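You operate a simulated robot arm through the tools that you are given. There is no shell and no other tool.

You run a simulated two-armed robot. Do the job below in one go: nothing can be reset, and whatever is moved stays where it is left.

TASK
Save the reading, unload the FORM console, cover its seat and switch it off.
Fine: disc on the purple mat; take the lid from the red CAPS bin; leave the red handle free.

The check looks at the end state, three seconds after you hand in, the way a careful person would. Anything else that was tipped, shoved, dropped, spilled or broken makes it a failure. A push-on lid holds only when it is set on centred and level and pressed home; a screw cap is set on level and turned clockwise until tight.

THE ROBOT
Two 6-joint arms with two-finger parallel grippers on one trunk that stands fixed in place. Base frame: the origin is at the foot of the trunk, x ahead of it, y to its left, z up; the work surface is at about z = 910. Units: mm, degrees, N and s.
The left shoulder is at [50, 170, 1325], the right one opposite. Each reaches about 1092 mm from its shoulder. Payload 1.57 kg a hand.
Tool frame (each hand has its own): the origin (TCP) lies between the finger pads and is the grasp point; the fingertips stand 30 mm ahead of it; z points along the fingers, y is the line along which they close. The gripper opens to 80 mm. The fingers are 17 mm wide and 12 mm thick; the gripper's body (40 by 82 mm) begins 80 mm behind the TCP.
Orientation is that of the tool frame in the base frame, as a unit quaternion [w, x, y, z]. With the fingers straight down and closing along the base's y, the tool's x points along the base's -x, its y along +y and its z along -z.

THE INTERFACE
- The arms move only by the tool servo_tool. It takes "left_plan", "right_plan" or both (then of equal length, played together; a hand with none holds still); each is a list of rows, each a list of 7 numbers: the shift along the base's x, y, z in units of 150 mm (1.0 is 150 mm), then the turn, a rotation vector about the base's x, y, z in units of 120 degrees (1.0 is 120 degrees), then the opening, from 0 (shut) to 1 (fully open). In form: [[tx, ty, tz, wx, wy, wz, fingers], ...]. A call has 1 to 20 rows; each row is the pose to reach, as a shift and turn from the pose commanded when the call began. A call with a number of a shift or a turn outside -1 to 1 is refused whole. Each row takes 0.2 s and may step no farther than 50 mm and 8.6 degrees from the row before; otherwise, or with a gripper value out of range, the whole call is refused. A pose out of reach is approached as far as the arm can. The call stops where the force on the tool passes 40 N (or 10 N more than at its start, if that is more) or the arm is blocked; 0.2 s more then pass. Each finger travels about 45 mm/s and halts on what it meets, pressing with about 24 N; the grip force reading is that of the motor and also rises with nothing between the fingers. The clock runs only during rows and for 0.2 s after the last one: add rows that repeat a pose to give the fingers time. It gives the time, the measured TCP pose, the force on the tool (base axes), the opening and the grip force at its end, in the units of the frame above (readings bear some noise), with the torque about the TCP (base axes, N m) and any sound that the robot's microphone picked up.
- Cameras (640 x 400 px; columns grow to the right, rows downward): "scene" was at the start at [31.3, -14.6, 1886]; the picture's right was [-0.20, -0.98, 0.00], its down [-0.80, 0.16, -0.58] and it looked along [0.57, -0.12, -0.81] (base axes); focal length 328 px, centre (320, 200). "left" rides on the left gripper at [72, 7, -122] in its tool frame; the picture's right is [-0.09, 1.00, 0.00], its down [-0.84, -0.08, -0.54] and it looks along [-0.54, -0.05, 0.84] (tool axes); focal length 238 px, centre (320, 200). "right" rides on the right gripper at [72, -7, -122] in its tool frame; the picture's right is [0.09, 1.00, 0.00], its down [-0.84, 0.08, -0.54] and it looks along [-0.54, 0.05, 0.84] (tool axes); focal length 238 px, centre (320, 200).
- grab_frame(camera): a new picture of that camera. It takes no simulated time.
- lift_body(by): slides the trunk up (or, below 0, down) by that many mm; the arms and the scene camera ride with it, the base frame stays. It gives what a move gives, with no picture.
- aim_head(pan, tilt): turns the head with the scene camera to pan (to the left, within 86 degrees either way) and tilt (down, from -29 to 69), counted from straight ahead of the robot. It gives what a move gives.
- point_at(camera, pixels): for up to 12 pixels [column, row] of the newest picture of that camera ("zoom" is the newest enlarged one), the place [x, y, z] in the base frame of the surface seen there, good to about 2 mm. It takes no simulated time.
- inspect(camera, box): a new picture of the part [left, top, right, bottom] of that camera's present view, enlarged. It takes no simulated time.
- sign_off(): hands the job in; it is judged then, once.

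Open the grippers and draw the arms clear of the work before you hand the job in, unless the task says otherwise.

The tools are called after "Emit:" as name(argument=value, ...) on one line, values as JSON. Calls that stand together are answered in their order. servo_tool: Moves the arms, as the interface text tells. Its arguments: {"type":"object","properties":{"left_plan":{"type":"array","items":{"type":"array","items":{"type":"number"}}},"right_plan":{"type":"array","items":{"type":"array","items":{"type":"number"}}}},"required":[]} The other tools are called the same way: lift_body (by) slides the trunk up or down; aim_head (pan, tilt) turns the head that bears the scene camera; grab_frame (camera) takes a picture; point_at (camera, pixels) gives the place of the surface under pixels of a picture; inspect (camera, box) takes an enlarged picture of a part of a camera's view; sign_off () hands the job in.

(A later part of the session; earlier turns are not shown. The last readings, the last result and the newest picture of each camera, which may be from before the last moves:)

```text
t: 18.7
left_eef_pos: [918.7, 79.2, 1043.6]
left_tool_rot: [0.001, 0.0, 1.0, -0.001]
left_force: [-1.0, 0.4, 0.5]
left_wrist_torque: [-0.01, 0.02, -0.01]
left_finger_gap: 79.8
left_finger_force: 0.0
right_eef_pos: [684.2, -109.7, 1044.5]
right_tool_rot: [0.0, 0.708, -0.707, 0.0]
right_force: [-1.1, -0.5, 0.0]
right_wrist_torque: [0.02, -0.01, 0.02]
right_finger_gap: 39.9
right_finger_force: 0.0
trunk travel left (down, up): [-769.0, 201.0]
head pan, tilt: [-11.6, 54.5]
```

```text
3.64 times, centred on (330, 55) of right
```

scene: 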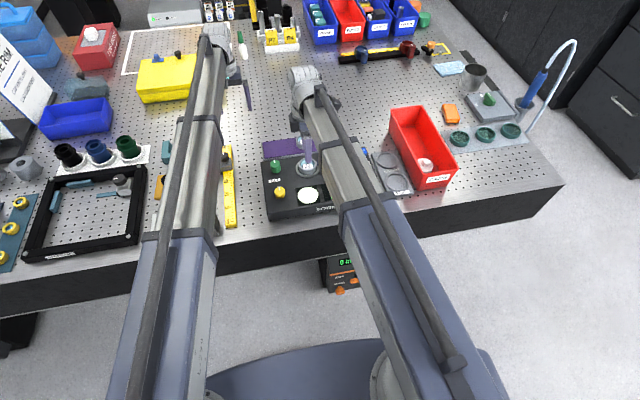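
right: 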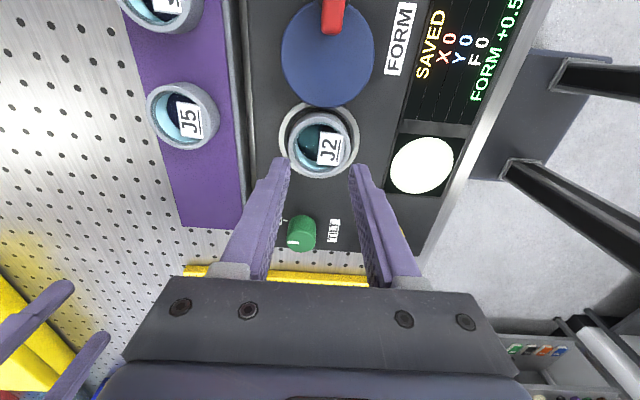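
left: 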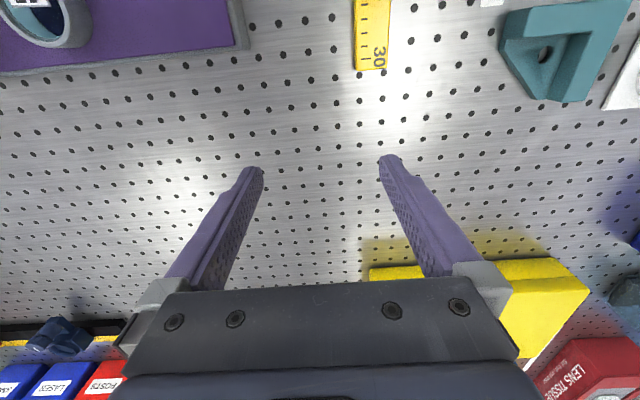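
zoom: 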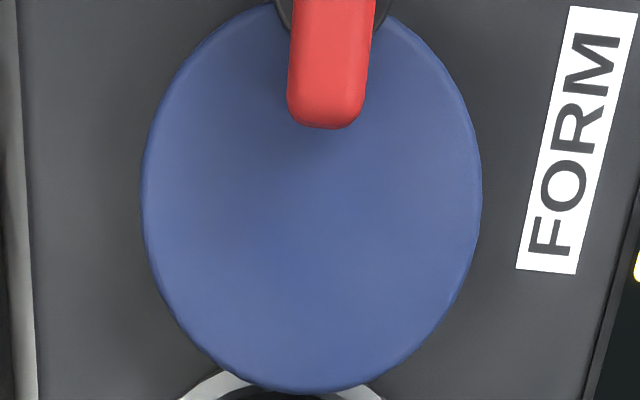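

J2 is still seated and looks clamped; the blue disc pivoted under the red handle could be a cam or swing clamp. I move the right hand aside so the scene camera can see the gap between it and J2.

Emit:
servo_tool(right_plan=[[0, -0.25, 0, 0, 0, 0, 0.5], [0, -0.5, 0, 0, 0, 0, 0.5], [0, -0.75, 0, 0, 0, 0, 0.5], [0, -1.0, 0, 0, 0, 0, 0.5]])

Emit:
servo_tool(right_plan=[[0, -0.25, 0, 0, 0, 0, 0.5], [0, -0.5, 0, 0, 0, 0, 0.5], [0, -0.75, 0, 0, 0, 0, 0.5], [0, -1.0, 0, 0, 0, 0, 0.5]])

Emit:
grab_frame(camera="scene")

Emit:
inspect(camera="scene", box=[270, 140, 380, 215])

```text
t: 19.7
left_eef_pos: [917.5, 79.3, 1042.6]
left_tool_rot: [0.001, 0.0, 1.0, 0.0]
left_force: [-0.1, 0.2, 0.0]
left_wrist_torque: [0.01, 0.01, -0.02]
left_finger_gap: 80.2
left_finger_force: 0.1
right_eef_pos: [686.4, -259.1, 1044.6]
right_tool_rot: [0.001, 0.708, -0.707, 0.0]
right_force: [-0.5, -0.2, -0.3]
right_wrist_torque: [0.0, 0.01, 0.0]
right_finger_gap: 39.9
right_finger_force: 0.0
trunk travel left (down, up): [-769.0, 201.0]
head pan, tilt: [-11.6, 54.5]
```

```text
t: 20.7
left_eef_pos: [917.9, 79.9, 1044.4]
left_tool_rot: [0.0, 0.0, 1.0, 0.0]
left_force: [-1.0, -0.2, 0.9]
left_wrist_torque: [0.01, 0.01, -0.02]
left_finger_gap: 80.1
left_finger_force: 0.1
right_eef_pos: [686.3, -409.1, 1044.6]
right_tool_rot: [0.0, 0.708, -0.707, 0.0]
right_force: [-1.1, -0.1, 0.4]
right_wrist_torque: [0.0, 0.03, -0.01]
right_finger_gap: 39.9
right_finger_force: 0.0
trunk travel left (down, up): [-769.0, 201.0]
head pan, tilt: [-11.6, 54.5]
```

```text
taken
```

scene: 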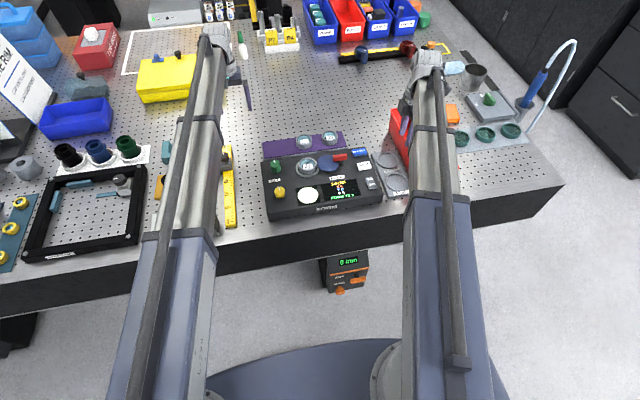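

```text
5.33 times, centred on (325, 178) of scene
```

zoom: 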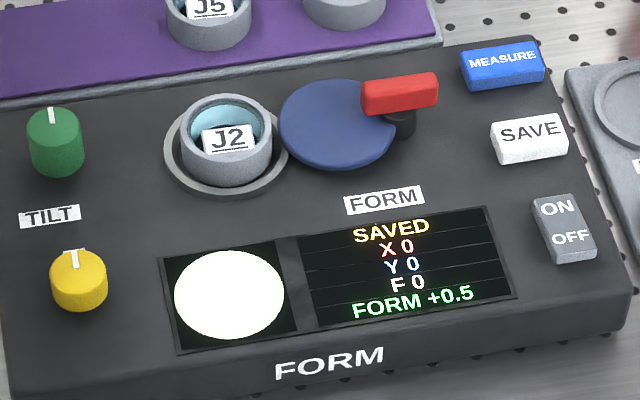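

In this view the blue disc reaches over the seat ring right beside J2, pivoting on the black post under the red handle. That looks like a clamp holding J2, with a "free" and a clamped position. I bring the right camera over the handle to study it.

Emit:
servo_tool(right_plan=[[0, 0.25, 0, 0, 0, 0, 1], [0, 0.5, 0, 0, 0, 0, 1], [0, 0.75, 0, 0, 0, 0, 1], [0, 1.0, 0, 0, 0, 0, 1], [0, 1.0, 0, 0, 0, 0, 1]])

Emit:
grab_frame(camera="right")

Emit:
inspect(camera="right", box=[250, 120, 410, 270])

```text
t: 21.9
left_eef_pos: [918.1, 79.4, 1045.2]
left_tool_rot: [0.001, 0.001, 1.0, 0.001]
left_force: [-0.4, -0.1, 0.4]
left_wrist_torque: [0.0, 0.02, -0.01]
left_finger_gap: 80.1
left_finger_force: 0.1
right_eef_pos: [685.1, -256.4, 1044.3]
right_tool_rot: [-0.001, 0.707, -0.707, -0.001]
right_force: [0.5, -0.7, 0.1]
right_wrist_torque: [0.06, 0.03, 0.01]
right_finger_gap: 79.6
right_finger_force: 0.1
trunk travel left (down, up): [-769.0, 201.0]
head pan, tilt: [-11.6, 54.5]
```

```text
taken
```

right: 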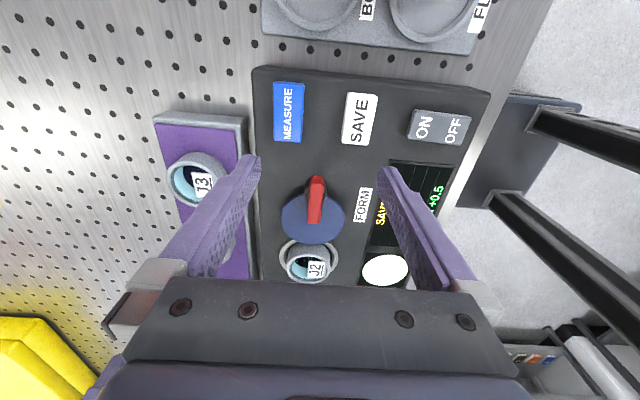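

```text
2.67 times, centred on (330, 195) of right
```

zoom: 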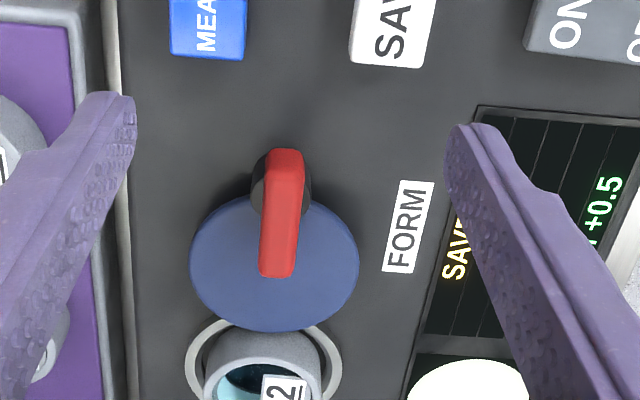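

The blue disc is an eccentric cam on the black post and its edge bears toward J2. I measure the red handle, the post and the cam.

Emit:
point_at(camera="zoom", pixels=[[286, 155], [280, 268], [270, 210], [297, 210], [283, 210], [258, 180], [306, 185], [258, 200], [200, 260], [350, 260], [275, 320], [260, 160]])

Emit:
inspect(camera="scene", box=[300, 140, 370, 190])

```text
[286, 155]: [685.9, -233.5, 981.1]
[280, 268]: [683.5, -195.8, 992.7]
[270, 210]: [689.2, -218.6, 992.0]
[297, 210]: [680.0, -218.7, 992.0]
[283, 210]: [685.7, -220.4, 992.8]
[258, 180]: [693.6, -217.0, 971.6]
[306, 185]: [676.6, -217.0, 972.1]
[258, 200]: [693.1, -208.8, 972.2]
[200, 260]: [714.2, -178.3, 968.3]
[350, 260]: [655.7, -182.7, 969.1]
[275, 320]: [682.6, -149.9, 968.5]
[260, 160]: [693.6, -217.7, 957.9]
```

```text
8.00 times, centred on (335, 165) of scene
```

zoom: 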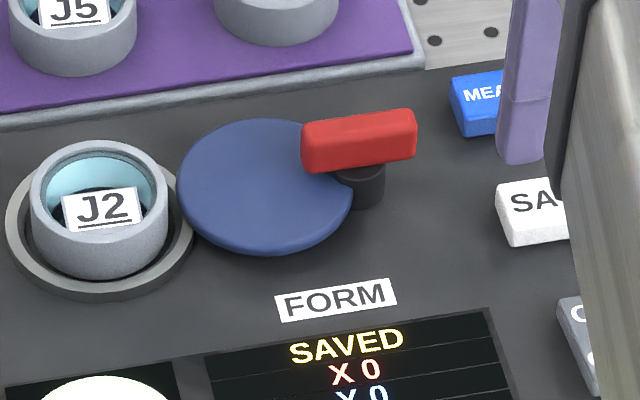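

The handle is centred on its post at about (685,-214.5), 12 mm wide along x, z 981–992; the cam plate top is 969. I grip the handle to try turning it, fingertips at about 983, above the post and the cam.

Emit:
servo_tool(right_plan=[[0, 0.14, 0, 0, 0, 0, 0.6], [0, 0.28, 0, 0, 0, 0, 0.5], [0, 0.28, 0, 0, 0, 0, 0.5], [0, 0.28, 0, 0, 0, 0, 0.5]])

Emit:
grab_frame(camera="right")

```text
t: 22.9
left_eef_pos: [917.6, 79.8, 1044.4]
left_tool_rot: [0.001, 0.0, 1.0, 0.0]
left_force: [-0.4, 0.2, 0.4]
left_wrist_torque: [-0.02, -0.03, -0.03]
left_finger_gap: 79.9
left_finger_force: 0.0
right_eef_pos: [682.9, -214.0, 1044.3]
right_tool_rot: [0.0, 0.707, -0.707, -0.001]
right_force: [0.2, 0.6, 0.2]
right_wrist_torque: [0.0, -0.01, -0.02]
right_finger_gap: 40.2
right_finger_force: 0.1
trunk travel left (down, up): [-769.0, 201.0]
head pan, tilt: [-11.6, 54.5]
```

```text
taken
```

right: 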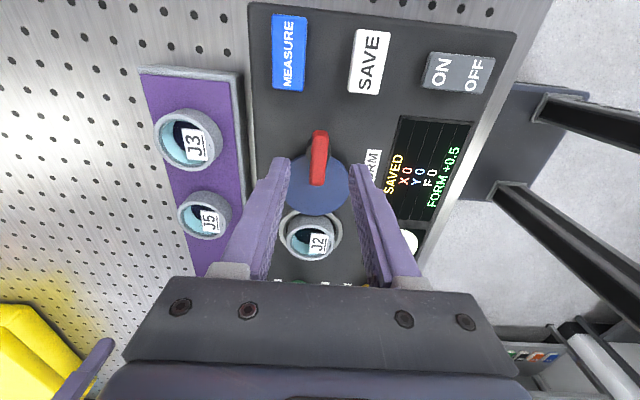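

The handle sits between the fingers at (318,155). I lower 31 mm and close on it.

Emit:
lift_body(by=-31)

Emit:
servo_tool(right_plan=[[0, 0, 0, 0, 0, 0, 0.3], [0, 0, 0, 0, 0, 0, 0.1], [0, 0, 0, 0, 0, 0, 0.0], [0, 0, 0, 0, 0, 0, 0.0]])

Emit:
grab_frame(camera="right")

```text
t: 23.6
left_eef_pos: [918.7, 80.5, 1013.6]
left_tool_rot: [0.001, 0.0, 1.0, 0.0]
left_force: [0.0, -0.7, 0.4]
left_wrist_torque: [0.0, -0.01, 0.03]
left_finger_gap: 80.0
left_finger_force: 0.0
right_eef_pos: [684.4, -217.3, 1012.9]
right_tool_rot: [0.0, 0.707, -0.707, -0.001]
right_force: [0.2, -0.3, 0.4]
right_wrist_torque: [0.03, -0.01, 0.04]
right_finger_gap: 39.8
right_finger_force: 0.0
trunk travel left (down, up): [-738.0, 232.0]
head pan, tilt: [-11.6, 54.5]
```

```text
t: 24.6
left_eef_pos: [919.2, 80.6, 1012.0]
left_tool_rot: [0.002, 0.0, 1.0, 0.001]
left_force: [0.8, 0.8, 0.0]
left_wrist_torque: [-0.02, -0.02, 0.0]
left_finger_gap: 80.1
left_finger_force: 0.1
right_eef_pos: [684.9, -215.8, 1013.6]
right_tool_rot: [0.0, 0.707, -0.707, 0.0]
right_force: [6.1, -1.2, 3.9]
right_wrist_torque: [0.01, -0.11, -0.02]
right_finger_gap: 12.9
right_finger_force: 29.7
trunk travel left (down, up): [-738.0, 232.0]
head pan, tilt: [-11.6, 54.5]
```

```text
taken
```

right: 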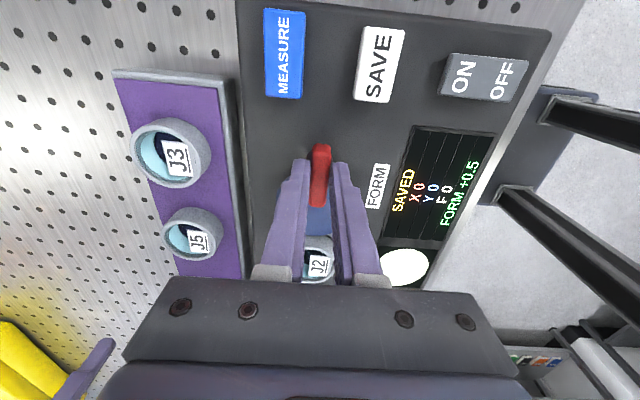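

Gripped at 12.9 mm. I turn it a little in one direction, positive about z, and watch torque and the cam.

Emit:
servo_tool(right_plan=[[0, 0, 0, 0, 0, 0.035, 0.0], [0, 0, 0, 0, 0, 0.07, 0.0], [0, 0, 0, 0, 0, 0.1, 0.0]])

Emit:
grab_frame(camera="right")

```text
t: 25.4
left_eef_pos: [918.9, 79.7, 1013.5]
left_tool_rot: [0.001, 0.0, 1.0, 0.0]
left_force: [-0.4, 0.2, 0.0]
left_wrist_torque: [-0.01, -0.02, 0.02]
left_finger_gap: 79.9
left_finger_force: 0.1
right_eef_pos: [684.3, -216.4, 1012.7]
right_tool_rot: [-0.001, 0.777, -0.629, 0.0]
right_force: [11.8, -3.7, 9.7]
right_wrist_torque: [0.14, -0.05, -0.87]
right_finger_gap: 16.0
right_finger_force: 31.8
trunk travel left (down, up): [-738.0, 232.0]
head pan, tilt: [-11.6, 54.5]
```

```text
taken
```

right: 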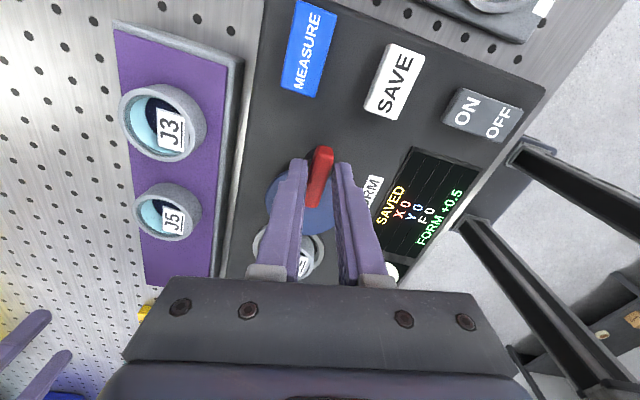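

The handle resists this way: torque -0.87 N m and the fingers spread to 16 mm while it stays along y. I go back and try the other direction.

Emit:
servo_tool(right_plan=[[0, 0, 0, 0, 0, -0.05, 0.0], [0, 0, 0, 0, 0, -0.1, 0.0], [0, 0, 0, 0, 0, -0.15, 0.0], [0, 0, 0, 0, 0, -0.2, 0.0]])

Emit:
grab_frame(camera="right")

```text
t: 26.4
left_eef_pos: [918.0, 80.4, 1012.4]
left_tool_rot: [0.001, -0.001, 1.0, 0.001]
left_force: [0.3, 1.2, -0.1]
left_wrist_torque: [0.0, 0.0, 0.01]
left_finger_gap: 79.7
left_finger_force: 0.2
right_eef_pos: [684.4, -215.3, 1013.0]
right_tool_rot: [0.0, -0.628, 0.778, 0.001]
right_force: [10.4, 0.0, 6.3]
right_wrist_torque: [-0.34, -0.2, -0.03]
right_finger_gap: 12.7
right_finger_force: 29.5
trunk travel left (down, up): [-738.0, 232.0]
head pan, tilt: [-11.6, 54.5]
```

```text
taken
```

right: 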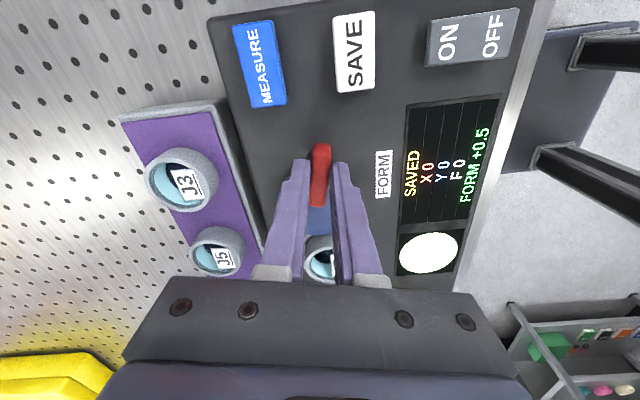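

It turns this way: the handle follows the fingers with little torque. I continue negative about z.

Emit:
servo_tool(right_plan=[[0, 0, 0, 0, 0, -0.06, 0.0], [0, 0, 0, 0, 0, -0.12, 0.0], [0, 0, 0, 0, 0, -0.18, 0.0], [0, 0, 0, 0, 0, -0.24, 0.0], [0, 0, 0, 0, 0, -0.3, 0.0]])

Emit:
grab_frame(camera="right")

Emit:
inspect(camera="scene", box=[260, 120, 390, 215])

```text
t: 27.6
left_eef_pos: [917.3, 80.7, 1011.8]
left_tool_rot: [0.001, 0.001, 1.0, -0.001]
left_force: [0.8, 0.1, 0.3]
left_wrist_torque: [0.02, 0.03, 0.02]
left_finger_gap: 79.9
left_finger_force: 0.0
right_eef_pos: [681.2, -214.4, 1012.7]
right_tool_rot: [-0.002, -0.358, 0.934, 0.002]
right_force: [-24.6, 18.9, -24.4]
right_wrist_torque: [0.35, 0.4, 0.14]
right_finger_gap: 12.7
right_finger_force: 30.0
trunk travel left (down, up): [-738.0, 232.0]
head pan, tilt: [-11.6, 54.5]
```

```text
taken
```

right: 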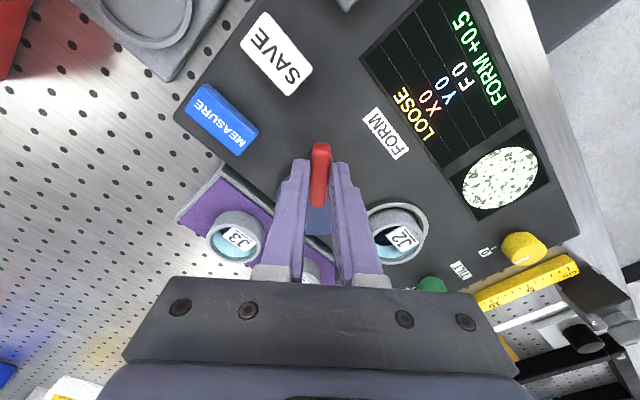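

```text
4.21 times, centred on (325, 168) of scene
```

zoom: 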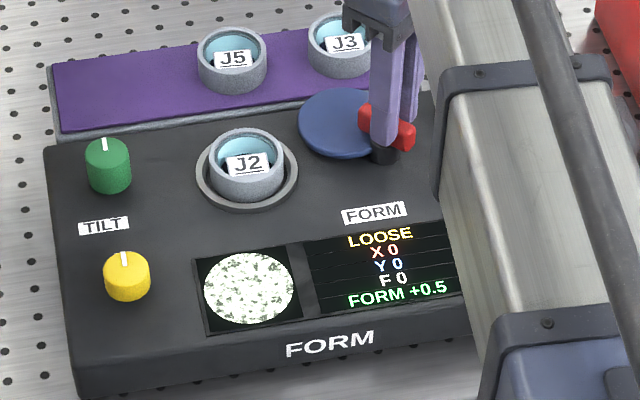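

The screen now shows LOOSE, so the clamp is released as the cam swings away. Side force has built up from a small pivot offset, so I open the fingers to relax and look at the handle.

Emit:
servo_tool(right_plan=[[0, 0, 0, 0, 0, 0, 0.2], [0, 0, 0, 0, 0, 0, 0.35], [0, 0, 0, 0, 0, 0, 0.45], [0, 0, 0, 0, 0, 0, 0.45]])

Emit:
grab_frame(camera="right")

Emit:
inspect(camera="scene", box=[260, 120, 390, 215])

```text
t: 28.6
left_eef_pos: [918.9, 81.5, 1014.2]
left_tool_rot: [0.001, -0.001, 1.0, 0.001]
left_force: [0.4, 0.1, -0.5]
left_wrist_torque: [-0.05, 0.03, -0.02]
left_finger_gap: 80.0
left_finger_force: 0.2
right_eef_pos: [683.8, -216.9, 1012.9]
right_tool_rot: [-0.001, -0.358, 0.934, 0.0]
right_force: [-0.3, -0.4, -0.8]
right_wrist_torque: [-0.01, -0.01, -0.01]
right_finger_gap: 35.9
right_finger_force: 0.1
trunk travel left (down, up): [-738.0, 232.0]
head pan, tilt: [-11.6, 54.5]
```

```text
taken
```

right: 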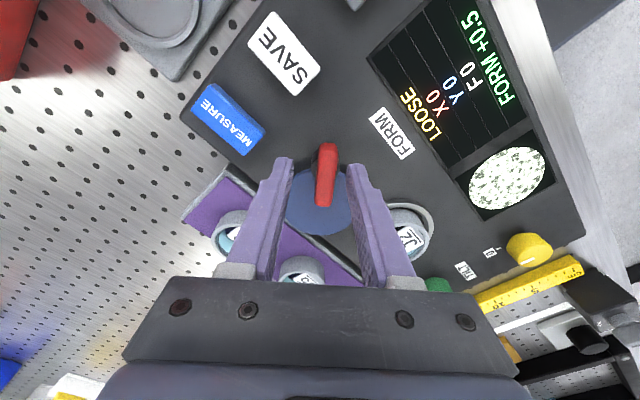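

```text
4.21 times, centred on (325, 168) of scene
```

zoom: 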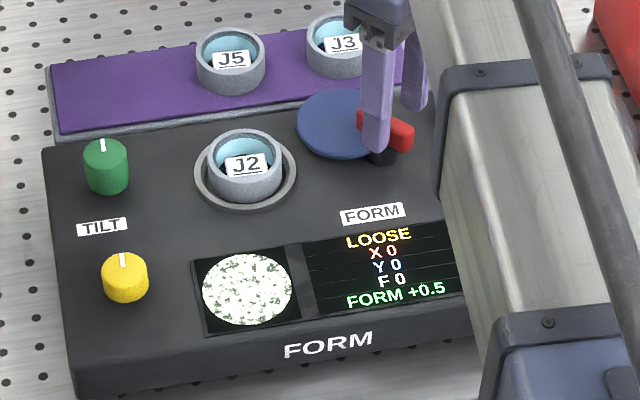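

The handle stays put when released, slightly angled relative to the fingers. I measure its direction to see how far it turned.

Emit:
inspect(camera="right", box=[270, 130, 390, 240])

Emit:
point_at(camera="zoom", pixels=[[312, 55], [284, 260], [278, 150], [325, 150], [300, 150], [200, 360], [300, 385], [100, 300], [245, 90]])

```text
3.64 times, centred on (330, 185) of right
```

zoom: 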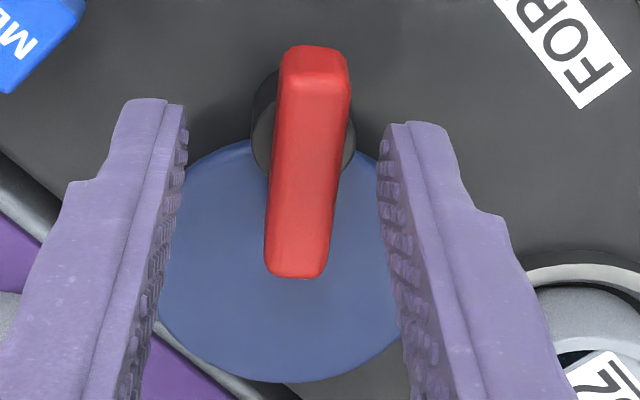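

```text
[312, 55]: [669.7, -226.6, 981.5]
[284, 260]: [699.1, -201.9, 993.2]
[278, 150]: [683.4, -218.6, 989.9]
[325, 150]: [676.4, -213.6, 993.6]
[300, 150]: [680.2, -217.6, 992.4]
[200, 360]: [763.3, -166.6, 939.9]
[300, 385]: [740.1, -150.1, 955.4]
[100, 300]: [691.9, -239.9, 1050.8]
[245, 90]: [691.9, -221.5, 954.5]
```

It has turned about 50° and its centre is near (686,-213.5). I shift the hand slightly to match, regrip, and continue toward fully released.

Emit:
servo_tool(right_plan=[[0.01, 0.013, 0, 0, 0, 0, 0.3], [0.01, 0.013, 0, 0, 0, 0, 0.1], [0.01, 0.013, 0, 0, 0, 0, 0], [0.01, 0.013, 0, 0, 0, 0, 0], [0.01, 0.013, 0, 0, 0, -0.04, 0], [0.01, 0.013, 0, 0, 0, -0.08, 0], [0.01, 0.013, 0, 0, 0, -0.12, 0], [0.01, 0.013, 0, 0, 0, -0.15, 0]])

Emit:
grab_frame(camera="right")

```text
t: 30.4
left_eef_pos: [918.0, 80.5, 1013.4]
left_tool_rot: [0.002, -0.001, 1.0, 0.0]
left_force: [0.5, -0.5, -0.9]
left_wrist_torque: [0.04, -0.02, 0.02]
left_finger_gap: 79.9
left_finger_force: 0.0
right_eef_pos: [682.5, -211.5, 1014.4]
right_tool_rot: [-0.003, -0.22, 0.975, 0.006]
right_force: [-4.0, 8.8, -2.3]
right_wrist_torque: [0.33, -0.14, 0.0]
right_finger_gap: 12.8
right_finger_force: 28.9
trunk travel left (down, up): [-738.0, 232.0]
head pan, tilt: [-11.6, 54.5]
stopped in row 8 (right hand): the force on the tool passed its limit at 41 N (the readings are from after the stop); the commanded pose is now the measured one
```

```text
taken
```

right: 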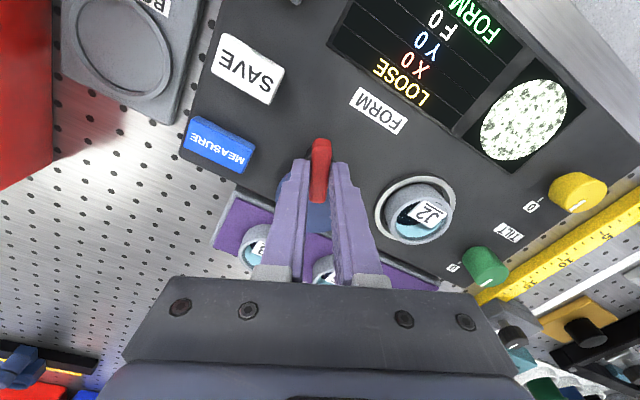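

It advanced to about 65° before the side force limit stopped it. I open, relax, and look at how the handle and cam stand.

Emit:
servo_tool(right_plan=[[0, 0, 0, 0, 0, 0, 0.2], [0, 0, 0, 0, 0, 0, 0.35], [0, 0, 0, 0, 0, 0, 0.45], [0, 0, 0, 0, 0, 0, 0.45]])

Emit:
inspect(camera="right", box=[270, 130, 390, 240])

Emit:
point_at(camera="zoom", pixels=[[310, 50], [290, 260], [278, 150], [325, 150], [300, 150], [260, 100], [350, 100], [280, 370], [300, 200]])

Emit:
inspect(camera="scene", box=[260, 120, 390, 215])

```text
t: 31.4
left_eef_pos: [917.8, 79.3, 1013.5]
left_tool_rot: [0.002, 0.0, 1.0, 0.0]
left_force: [-1.0, 0.5, -0.2]
left_wrist_torque: [0.0, 0.01, 0.02]
left_finger_gap: 79.8
left_finger_force: 0.1
right_eef_pos: [683.8, -211.9, 1012.6]
right_tool_rot: [-0.002, -0.218, 0.976, 0.003]
right_force: [0.1, -1.3, 0.1]
right_wrist_torque: [0.0, -0.01, 0.02]
right_finger_gap: 36.1
right_finger_force: 0.0
trunk travel left (down, up): [-738.0, 232.0]
head pan, tilt: [-11.6, 54.5]
```

```text
3.64 times, centred on (330, 185) of right
```

zoom: 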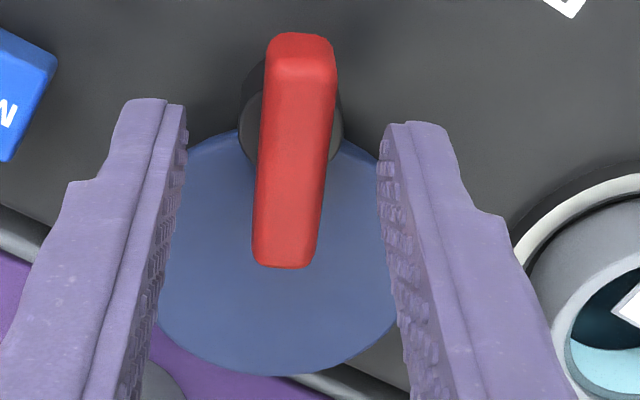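

```text
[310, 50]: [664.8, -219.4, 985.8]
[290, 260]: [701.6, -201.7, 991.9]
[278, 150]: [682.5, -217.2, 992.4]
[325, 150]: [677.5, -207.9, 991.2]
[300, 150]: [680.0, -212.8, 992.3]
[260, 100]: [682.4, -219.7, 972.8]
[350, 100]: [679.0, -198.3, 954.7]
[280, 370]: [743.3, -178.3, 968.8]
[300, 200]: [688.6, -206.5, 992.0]
```

```text
4.21 times, centred on (325, 168) of scene
```

zoom: 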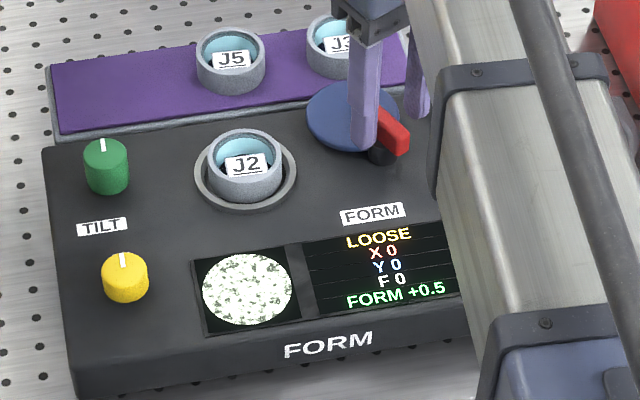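

The handle is at 64° and well centred now. I regrip and turn the remainder toward 90° in small steps.

Emit:
servo_tool(right_plan=[[0, 0, 0, 0, 0, 0, 0.2], [0, 0, 0, 0, 0, 0, 0.1], [0, 0, 0, 0, 0, 0, 0], [0, 0, 0, 0, 0, 0, 0], [0, 0, 0, 0, 0, -0.025, 0], [0, 0, 0, 0, 0, -0.05, 0], [0, 0, 0, 0, 0, -0.075, 0], [0, 0, 0, 0, 0, -0.1, 0]])

```text
t: 33.2
left_eef_pos: [917.9, 81.9, 1012.5]
left_tool_rot: [0.0, 0.0, 1.0, -0.001]
left_force: [0.0, -0.6, -0.7]
left_wrist_torque: [-0.03, 0.0, 0.01]
left_finger_gap: 80.3
left_finger_force: 0.0
right_eef_pos: [683.3, -210.6, 1014.2]
right_tool_rot: [-0.003, -0.116, 0.993, 0.003]
right_force: [-11.1, 16.0, -13.2]
right_wrist_torque: [0.3, 0.17, 0.04]
right_finger_gap: 12.7
right_finger_force: 29.6
trunk travel left (down, up): [-738.0, 232.0]
head pan, tilt: [-11.6, 54.5]
```

It reached about 77° with moderate side force. One more small turn to bring it to about 90°.

Emit:
servo_tool(right_plan=[[0, 0, 0, 0, 0, 0, 0.25], [-0.003, 0.005, 0, 0, 0, 0, 0.25], [-0.003, 0.005, 0, 0, 0, 0, 0], [-0.003, 0.005, 0, 0, 0, 0, 0], [-0.003, 0.005, 0, 0, 0, -0.025, 0], [-0.003, 0.005, 0, 0, 0, -0.05, 0], [-0.003, 0.005, 0, 0, 0, -0.075, 0], [-0.003, 0.005, 0, 0, 0, -0.1, 0]])

Emit:
inspect(camera="scene", box=[260, 120, 390, 215])

```text
t: 35.0
left_eef_pos: [916.9, 81.5, 1013.1]
left_tool_rot: [0.001, -0.001, 1.0, -0.001]
left_force: [0.2, -1.4, 0.7]
left_wrist_torque: [-0.03, -0.01, 0.01]
left_finger_gap: 80.1
left_finger_force: 0.0
right_eef_pos: [683.2, -211.2, 1012.8]
right_tool_rot: [-0.004, -0.012, 1.0, 0.004]
right_force: [-8.6, 15.4, -11.8]
right_wrist_torque: [0.25, -0.43, 0.02]
right_finger_gap: 13.0
right_finger_force: 29.6
trunk travel left (down, up): [-738.0, 232.0]
head pan, tilt: [-11.6, 54.5]
```

```text
4.21 times, centred on (325, 168) of scene
```

zoom: 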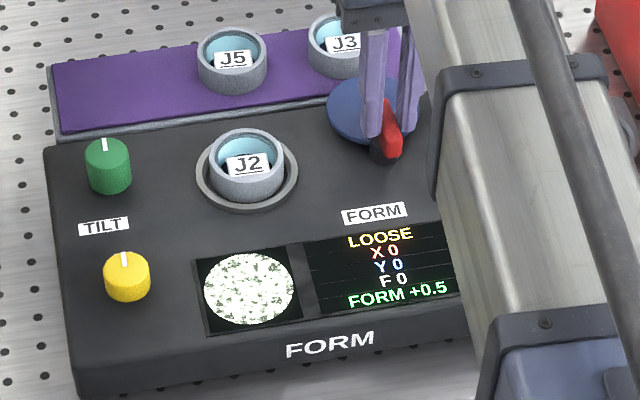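

The handle now points along x (about 89°) and the screen says LOOSE. I release it, rise, and check that it stays.

Emit:
servo_tool(right_plan=[[0, 0, 0, 0, 0, 0, 0.2], [0, 0, 0, 0, 0, 0, 0.4], [0, 0, 0, 0, 0, 0, 0.45], [0, 0, 0, 0, 0, 0, 0.45]])

Emit:
lift_body(by=42)

Emit:
grab_frame(camera="right")

```text
t: 36.0
left_eef_pos: [917.6, 80.7, 1013.0]
left_tool_rot: [0.001, 0.0, 1.0, 0.0]
left_force: [0.3, -0.3, -0.5]
left_wrist_torque: [0.01, 0.01, 0.01]
left_finger_gap: 80.0
left_finger_force: 0.1
right_eef_pos: [684.0, -213.7, 1012.6]
right_tool_rot: [-0.002, -0.011, 1.0, 0.003]
right_force: [0.0, -0.4, 1.4]
right_wrist_torque: [0.04, -0.01, 0.0]
right_finger_gap: 35.8
right_finger_force: 0.2
trunk travel left (down, up): [-738.0, 232.0]
head pan, tilt: [-11.6, 54.5]
```

```text
t: 36.9
left_eef_pos: [917.2, 80.5, 1054.8]
left_tool_rot: [0.001, 0.0, 1.0, 0.0]
left_force: [0.8, -0.1, -0.1]
left_wrist_torque: [0.0, -0.02, 0.0]
left_finger_gap: 80.0
left_finger_force: 0.1
right_eef_pos: [684.5, -212.0, 1055.6]
right_tool_rot: [-0.003, -0.011, 1.0, 0.004]
right_force: [-0.2, 0.0, 0.7]
right_wrist_torque: [-0.02, 0.0, -0.02]
right_finger_gap: 36.0
right_finger_force: 0.0
trunk travel left (down, up): [-780.0, 190.0]
head pan, tilt: [-11.6, 54.5]
```

```text
taken
```

right: 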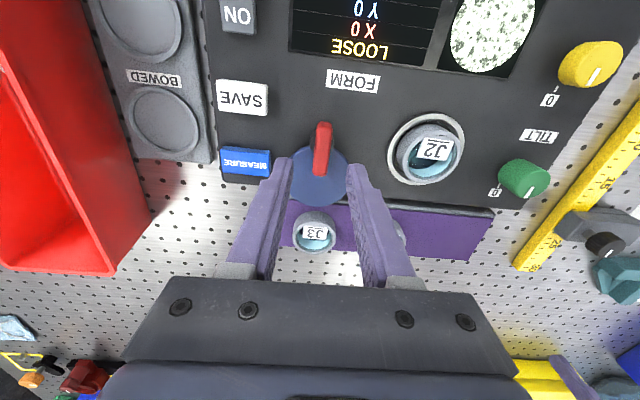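

The handle stays along x and J2 sits loose at (430,155). I remeasure J2's rim from this view.

Emit:
inspect(camera="right", box=[370, 105, 490, 195])

```text
4.44 times, centred on (430, 150) of right
```

zoom: 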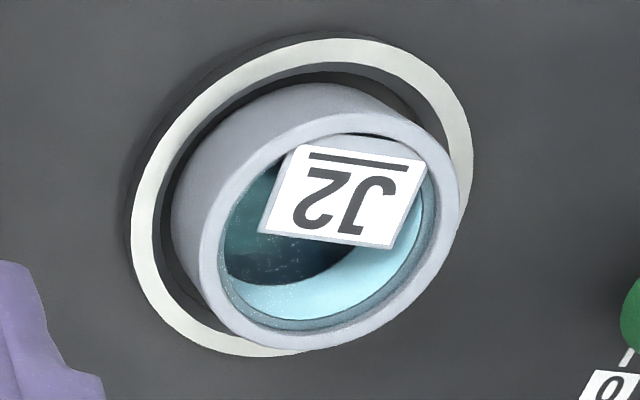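

I take rim and ring points for centring.

Emit:
point_at(camera="zoom", pixels=[[205, 260], [445, 175], [280, 145], [390, 128], [260, 340], [400, 300], [330, 340], [145, 220], [460, 100], [330, 50], [200, 330], [270, 60]])

```text
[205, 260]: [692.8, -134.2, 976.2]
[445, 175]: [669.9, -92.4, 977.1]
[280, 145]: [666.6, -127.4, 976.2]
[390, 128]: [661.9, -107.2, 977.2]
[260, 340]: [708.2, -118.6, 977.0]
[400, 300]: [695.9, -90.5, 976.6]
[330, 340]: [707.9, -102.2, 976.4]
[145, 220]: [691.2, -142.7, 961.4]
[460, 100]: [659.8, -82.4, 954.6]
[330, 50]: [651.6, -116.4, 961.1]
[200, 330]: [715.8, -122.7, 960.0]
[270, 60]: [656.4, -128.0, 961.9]
```

J2's centre is (685,-110.8). With the cam out of the way I grip along y; I move over it, levelling the tool and opening fully.

Emit:
servo_tool(right_plan=[[0.002, 0.17, 0, -0.001, -0.001, -0.003, 1], [0.003, 0.34, 0, -0.002, -0.002, -0.006, 1], [0.004, 0.51, 0, -0.003, -0.003, -0.009, 1], [0.005, 0.68, 0, -0.0038, -0.0029, -0.0105, 1], [0.005, 0.68, 0, -0.0038, -0.0029, -0.0105, 1], [0.005, 0.68, 0, -0.0038, -0.0029, -0.0105, 1]])

Emit:
grab_frame(camera="right")

```text
t: 38.2
left_eef_pos: [917.1, 81.1, 1056.0]
left_tool_rot: [0.0, 0.0, 1.0, 0.0]
left_force: [0.6, 0.2, 0.0]
left_wrist_torque: [0.01, -0.03, 0.05]
left_finger_gap: 80.0
left_finger_force: 0.0
right_eef_pos: [684.9, -110.0, 1056.1]
right_tool_rot: [0.001, 0.0, 1.0, -0.001]
right_force: [-0.4, -0.4, 0.5]
right_wrist_torque: [0.0, 0.0, -0.04]
right_finger_gap: 79.9
right_finger_force: 0.1
trunk travel left (down, up): [-780.0, 190.0]
head pan, tilt: [-11.6, 54.5]
```

```text
taken
```

right: 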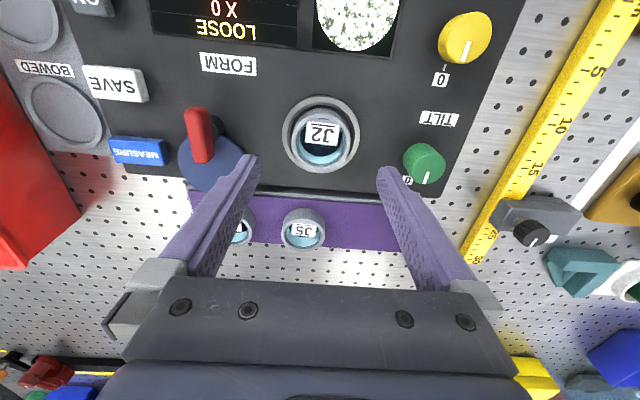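

Aligned over J2, with clear room on both sides. I lower and grip.

Emit:
lift_body(by=-61.5)

Emit:
servo_tool(right_plan=[[0, 0, 0, 0, 0, 0, 0.8], [0, 0, 0, 0, 0, 0, 0.7], [0, 0, 0, 0, 0, 0, 0.55], [0, 0, 0, 0, 0, 0, 0.5], [0, 0, 0, 0, 0, 0, 0.5]])

Emit:
lift_body(by=4)

```text
t: 39.3
left_eef_pos: [917.9, 79.6, 993.2]
left_tool_rot: [0.001, 0.0, 1.0, 0.0]
left_force: [0.0, 0.1, -0.7]
left_wrist_torque: [0.01, -0.01, -0.02]
left_finger_gap: 79.5
left_finger_force: 0.2
right_eef_pos: [685.7, -110.9, 994.3]
right_tool_rot: [0.001, 0.001, 1.0, -0.001]
right_force: [-0.4, -0.5, 0.1]
right_wrist_torque: [-0.01, -0.01, 0.02]
right_finger_gap: 79.9
right_finger_force: 0.1
trunk travel left (down, up): [-719.0, 251.0]
head pan, tilt: [-11.6, 54.5]
```

```text
t: 40.5
left_eef_pos: [917.4, 79.6, 994.1]
left_tool_rot: [0.001, 0.0, 1.0, 0.0]
left_force: [0.2, 0.0, 1.1]
left_wrist_torque: [0.0, -0.01, 0.04]
left_finger_gap: 79.9
left_finger_force: 0.3
right_eef_pos: [685.5, -110.9, 994.7]
right_tool_rot: [0.0, 0.0, 1.0, -0.001]
right_force: [0.2, -0.3, 1.2]
right_wrist_torque: [0.02, -0.01, -0.02]
right_finger_gap: 50.7
right_finger_force: 24.1
trunk travel left (down, up): [-719.0, 251.0]
head pan, tilt: [-11.6, 54.5]
```

```text
t: 41.0
left_eef_pos: [917.8, 80.4, 996.8]
left_tool_rot: [0.001, 0.0, 1.0, 0.0]
left_force: [-0.2, -0.5, -0.6]
left_wrist_torque: [0.02, -0.01, -0.01]
left_finger_gap: 80.0
left_finger_force: 0.1
right_eef_pos: [685.8, -111.4, 997.2]
right_tool_rot: [0.001, 0.0, 1.0, -0.001]
right_force: [0.6, 0.6, -1.0]
right_wrist_torque: [-0.01, 0.0, -0.01]
right_finger_gap: 50.8
right_finger_force: 24.1
trunk travel left (down, up): [-723.0, 247.0]
head pan, tilt: [-11.6, 54.5]
```

This time it comes freely (about 1 N). I raise it 40 mm and check the seat and J2.

Emit:
lift_body(by=36)

Emit:
grab_frame(camera="right")

Emit:
inspect(camera="scene", box=[250, 110, 390, 215])

```text
t: 41.8
left_eef_pos: [918.6, 80.4, 1033.3]
left_tool_rot: [0.001, 0.0, 1.0, 0.0]
left_force: [-1.1, -0.8, 0.0]
left_wrist_torque: [0.0, 0.03, -0.02]
left_finger_gap: 80.1
left_finger_force: 0.0
right_eef_pos: [687.1, -111.9, 1033.8]
right_tool_rot: [0.001, 0.0, 1.0, -0.001]
right_force: [-0.3, -0.1, -0.5]
right_wrist_torque: [0.02, -0.01, 0.0]
right_finger_gap: 50.9
right_finger_force: 24.3
trunk travel left (down, up): [-759.0, 211.0]
head pan, tilt: [-11.6, 54.5]
```

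```text
taken
```

right: 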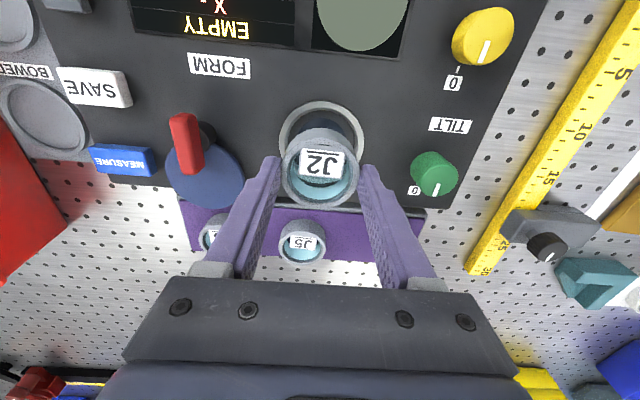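

```text
3.81 times, centred on (320, 162) of scene
```

zoom: 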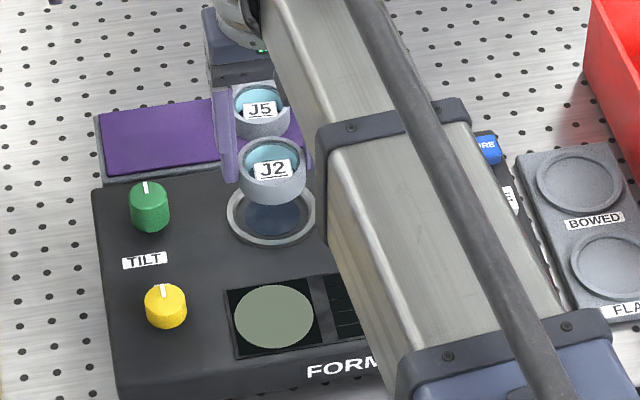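

J2 is in hand and the screen reads EMPTY. I measure the free left end of the purple mat in this zoom.

Emit:
point_at(camera="zoom", pixels=[[102, 116], [210, 101], [108, 172], [205, 157], [150, 140], [262, 88], [262, 133], [237, 108], [288, 108]])

Emit:
point_at(camera="right", pixels=[[415, 240], [420, 212], [370, 262], [302, 222], [285, 243], [322, 246], [302, 263], [375, 215], [355, 255]])

```text
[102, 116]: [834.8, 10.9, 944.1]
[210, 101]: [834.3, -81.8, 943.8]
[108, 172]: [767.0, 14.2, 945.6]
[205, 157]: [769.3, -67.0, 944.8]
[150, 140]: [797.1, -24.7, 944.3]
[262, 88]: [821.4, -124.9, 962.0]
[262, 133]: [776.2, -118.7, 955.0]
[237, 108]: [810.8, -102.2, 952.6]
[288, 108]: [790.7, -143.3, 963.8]
```

```text
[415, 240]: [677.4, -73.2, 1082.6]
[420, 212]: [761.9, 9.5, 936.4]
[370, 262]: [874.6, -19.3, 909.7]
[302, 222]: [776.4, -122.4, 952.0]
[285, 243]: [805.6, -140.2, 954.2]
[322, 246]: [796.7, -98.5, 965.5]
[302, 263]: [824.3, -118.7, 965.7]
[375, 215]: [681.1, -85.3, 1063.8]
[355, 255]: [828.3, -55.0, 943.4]
```

The mat's clear area spans x 767–835, y -80…+14 at z 944. I carry J2 over to (800,-42), clear of J5.

Emit:
servo_tool(right_plan=[[0.15, 0.06, 0, 0, 0, 0, 0.5], [0.3, 0.14, 0, 0, 0, 0, 0.5], [0.46, 0.24, 0, 0, 0, 0, 0.5], [0.62, 0.36, 0, 0, 0, 0, 0.5], [0.757, 0.463, 0, 0, 0, 0, 0.5], [0.757, 0.463, 0, 0, 0, 0, 0.5]])

Emit:
lift_body(by=-42)

Emit:
grab_frame(camera="right")

Emit:
inspect(camera="scene", box=[220, 100, 400, 215])

```text
t: 43.2
left_eef_pos: [917.9, 80.3, 1034.6]
left_tool_rot: [0.001, 0.0, 1.0, 0.0]
left_force: [0.7, 0.0, -0.3]
left_wrist_torque: [0.0, 0.02, 0.02]
left_finger_gap: 79.9
left_finger_force: 0.0
right_eef_pos: [798.6, -42.7, 1033.6]
right_tool_rot: [0.001, -0.001, 1.0, 0.0]
right_force: [0.2, -0.1, -0.8]
right_wrist_torque: [0.02, 0.01, -0.01]
right_finger_gap: 50.8
right_finger_force: 24.5
trunk travel left (down, up): [-759.0, 211.0]
head pan, tilt: [-11.6, 54.5]
```

```text
t: 44.0
left_eef_pos: [918.1, 80.0, 991.2]
left_tool_rot: [0.001, 0.0, 1.0, -0.001]
left_force: [1.4, -0.4, 0.2]
left_wrist_torque: [0.03, 0.0, 0.0]
left_finger_gap: 79.7
left_finger_force: 0.0
right_eef_pos: [798.6, -42.5, 992.1]
right_tool_rot: [0.001, 0.0, 1.0, -0.001]
right_force: [0.7, 0.0, -0.6]
right_wrist_torque: [-0.01, 0.03, 0.01]
right_finger_gap: 50.7
right_finger_force: 24.2
trunk travel left (down, up): [-717.0, 253.0]
head pan, tilt: [-11.6, 54.5]
```

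```text
taken
```

right: 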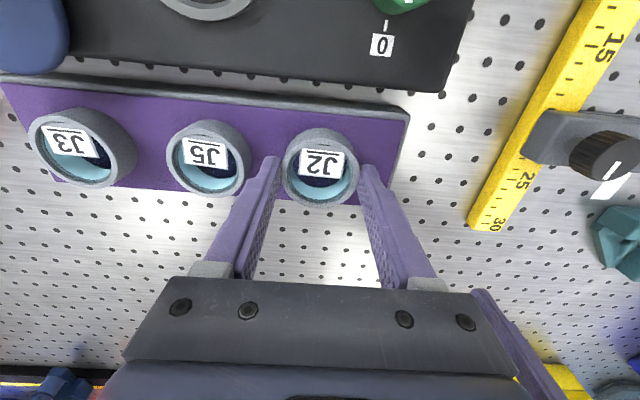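

```text
3.48 times, centred on (310, 158) of scene
```

zoom: 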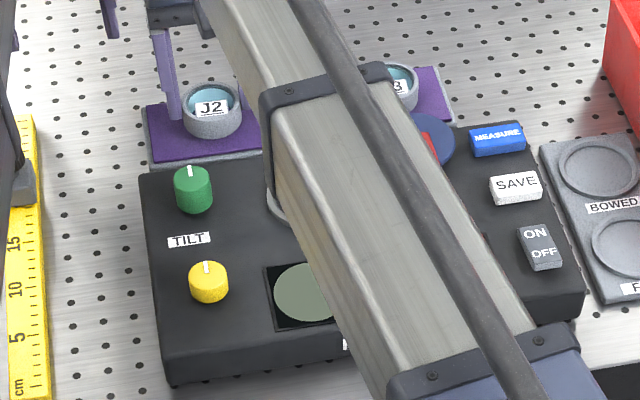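

J2 hovers about 8 mm above the mat. I lower in small steps until it touches.

Emit:
lift_body(by=-6)

Emit:
lift_body(by=-1.5)

Emit:
lift_body(by=-1)

```text
t: 44.6
left_eef_pos: [917.6, 79.9, 985.4]
left_tool_rot: [0.001, 0.0, 1.0, 0.0]
left_force: [-0.1, 0.0, -0.1]
left_wrist_torque: [0.0, -0.01, 0.01]
left_finger_gap: 80.0
left_finger_force: 0.1
right_eef_pos: [798.4, -43.6, 984.8]
right_tool_rot: [0.001, 0.0, 1.0, -0.001]
right_force: [0.2, 0.1, -0.8]
right_wrist_torque: [-0.03, -0.01, -0.03]
right_finger_gap: 50.7
right_finger_force: 24.2
trunk travel left (down, up): [-711.0, 259.0]
head pan, tilt: [-11.6, 54.5]
```

```text
t: 45.1
left_eef_pos: [917.9, 80.4, 983.0]
left_tool_rot: [0.001, 0.0, 1.0, -0.001]
left_force: [0.5, 0.8, 0.6]
left_wrist_torque: [-0.03, 0.0, 0.01]
left_finger_gap: 80.0
left_finger_force: 0.0
right_eef_pos: [799.0, -42.7, 983.6]
right_tool_rot: [0.001, -0.001, 1.0, -0.001]
right_force: [-0.1, 0.2, -0.5]
right_wrist_torque: [-0.04, 0.03, 0.0]
right_finger_gap: 50.7
right_finger_force: 24.1
trunk travel left (down, up): [-709.0, 261.0]
head pan, tilt: [-11.6, 54.5]
```

```text
t: 45.6
left_eef_pos: [917.8, 80.0, 983.8]
left_tool_rot: [0.0, 0.0, 1.0, 0.0]
left_force: [0.4, -0.3, -0.6]
left_wrist_torque: [-0.03, 0.03, -0.03]
left_finger_gap: 79.9
left_finger_force: 0.0
right_eef_pos: [798.2, -43.1, 982.2]
right_tool_rot: [0.0, 0.0, 1.0, 0.0]
right_force: [-0.9, 0.4, -0.9]
right_wrist_torque: [-0.01, 0.0, -0.05]
right_finger_gap: 50.8
right_finger_force: 23.9
trunk travel left (down, up): [-708.0, 262.0]
head pan, tilt: [-11.6, 54.5]
```

No contact force yet, so I continue down 1 mm at a time.

Emit:
lift_body(by=-1)

Emit:
lift_body(by=-1)

```text
t: 46.1
left_eef_pos: [916.7, 80.4, 983.5]
left_tool_rot: [0.001, 0.001, 1.0, 0.001]
left_force: [0.4, 0.4, 0.6]
left_wrist_torque: [0.03, 0.01, -0.02]
left_finger_gap: 80.1
left_finger_force: 0.1
right_eef_pos: [799.0, -43.6, 982.3]
right_tool_rot: [0.001, 0.001, 1.0, -0.001]
right_force: [3.3, -0.3, 10.8]
right_wrist_torque: [0.16, -0.04, -0.01]
right_finger_gap: 50.9
right_finger_force: 24.1
trunk travel left (down, up): [-707.0, 263.0]
head pan, tilt: [-11.6, 54.5]
```

```text
t: 46.6
left_eef_pos: [917.8, 81.8, 983.0]
left_tool_rot: [0.001, -0.001, 1.0, 0.0]
left_force: [0.4, 0.0, 0.4]
left_wrist_torque: [0.02, -0.03, -0.01]
left_finger_gap: 79.9
left_finger_force: 0.1
right_eef_pos: [798.5, -42.6, 982.2]
right_tool_rot: [0.002, -0.001, 1.0, -0.001]
right_force: [5.4, 0.2, 18.2]
right_wrist_torque: [0.13, -0.21, 0.03]
right_finger_gap: 50.8
right_finger_force: 24.0
trunk travel left (down, up): [-706.0, 264.0]
head pan, tilt: [-11.6, 54.5]
```

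Firm contact with the mat (18 N up). I back off 1.5 mm and open to about 62 mm so the right finger stays clear of J5.

Emit:
lift_body(by=1.5)

Emit:
servo_tool(right_plan=[[0, 0, 0, 0, 0, 0, 0.68], [0, 0, 0, 0, 0, 0, 0.77], [0, 0, 0, 0, 0, 0, 0.77]])

Emit:
lift_body(by=60)

Emit:
grab_frame(camera="right")

```text
t: 47.1
left_eef_pos: [917.4, 79.9, 982.6]
left_tool_rot: [0.001, 0.0, 1.0, 0.0]
left_force: [0.2, 0.9, -0.3]
left_wrist_torque: [0.0, -0.02, 0.01]
left_finger_gap: 80.0
left_finger_force: 0.0
right_eef_pos: [797.7, -42.2, 983.0]
right_tool_rot: [0.0, 0.0, 1.0, -0.001]
right_force: [0.7, 0.8, -0.7]
right_wrist_torque: [0.02, 0.0, 0.02]
right_finger_gap: 50.6
right_finger_force: 23.9
trunk travel left (down, up): [-708.0, 262.0]
head pan, tilt: [-11.6, 54.5]
```

```text
t: 47.9
left_eef_pos: [916.9, 81.2, 982.5]
left_tool_rot: [0.001, 0.0, 1.0, 0.0]
left_force: [0.7, 0.1, 0.4]
left_wrist_torque: [0.01, -0.01, 0.01]
left_finger_gap: 79.8
left_finger_force: 0.0
right_eef_pos: [798.2, -42.8, 983.3]
right_tool_rot: [0.001, 0.0, 1.0, -0.001]
right_force: [-0.5, -0.5, -0.2]
right_wrist_torque: [0.02, -0.01, -0.02]
right_finger_gap: 61.3
right_finger_force: 0.1
trunk travel left (down, up): [-708.0, 262.0]
head pan, tilt: [-11.6, 54.5]
```

```text
t: 48.9
left_eef_pos: [917.5, 80.4, 1042.9]
left_tool_rot: [0.002, 0.0, 1.0, 0.0]
left_force: [0.4, -0.4, -0.7]
left_wrist_torque: [0.0, 0.06, 0.01]
left_finger_gap: 79.9
left_finger_force: 0.1
right_eef_pos: [799.0, -41.9, 1042.8]
right_tool_rot: [0.001, 0.0, 1.0, 0.0]
right_force: [0.3, -0.5, 0.3]
right_wrist_torque: [0.01, -0.03, -0.01]
right_finger_gap: 61.6
right_finger_force: 0.1
trunk travel left (down, up): [-768.0, 202.0]
head pan, tilt: [-11.6, 54.5]
```

```text
taken
```

right: 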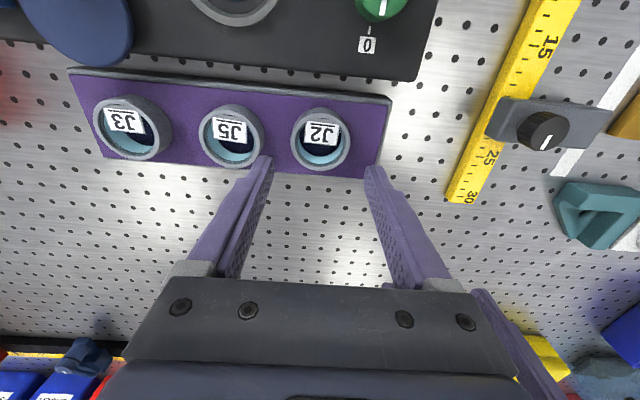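

J2 stands on the purple mat, left of J5. Next I view the empty seat from above.

Emit:
servo_tool(right_plan=[[-0.25, -0.12, 0, 0, 0, 0, 0.8], [-0.5, -0.24, 0, 0, 0, 0, 0.9], [-0.75, -0.36, 0, 0, 0, 0, 1], [-1.0, -0.46, 0, 0, 0, 0, 1], [-1.0, -0.46, 0, 0, 0, 0, 1]])

Emit:
grab_frame(camera="right")

Emit:
inspect(camera="right", box=[260, 110, 400, 220])

```text
t: 50.1
left_eef_pos: [917.3, 79.6, 1041.7]
left_tool_rot: [0.001, -0.001, 1.0, 0.001]
left_force: [0.0, 0.3, 0.5]
left_wrist_torque: [0.01, 0.01, 0.0]
left_finger_gap: 79.8
left_finger_force: 0.1
right_eef_pos: [650.8, -111.8, 1042.4]
right_tool_rot: [0.001, 0.0, 1.0, -0.001]
right_force: [0.3, 0.5, 0.3]
right_wrist_torque: [0.0, -0.03, 0.01]
right_finger_gap: 80.2
right_finger_force: 0.1
trunk travel left (down, up): [-768.0, 202.0]
head pan, tilt: [-11.6, 54.5]
```

```text
taken
```

right: 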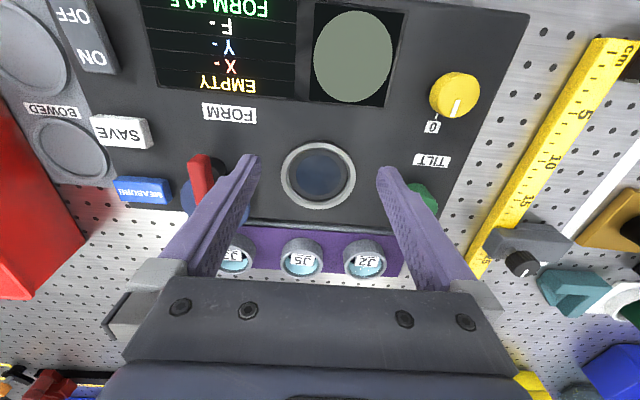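

```text
3.64 times, centred on (330, 165) of right
```

zoom: 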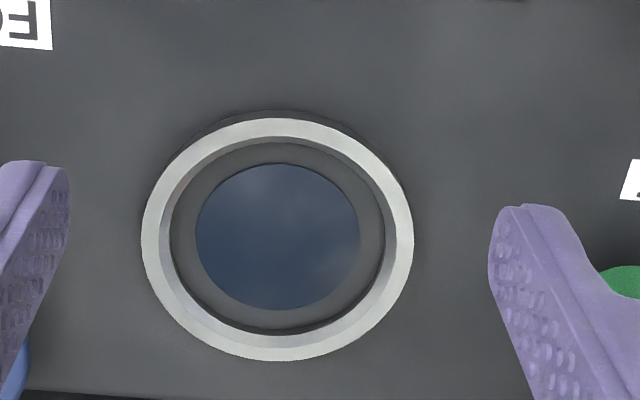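

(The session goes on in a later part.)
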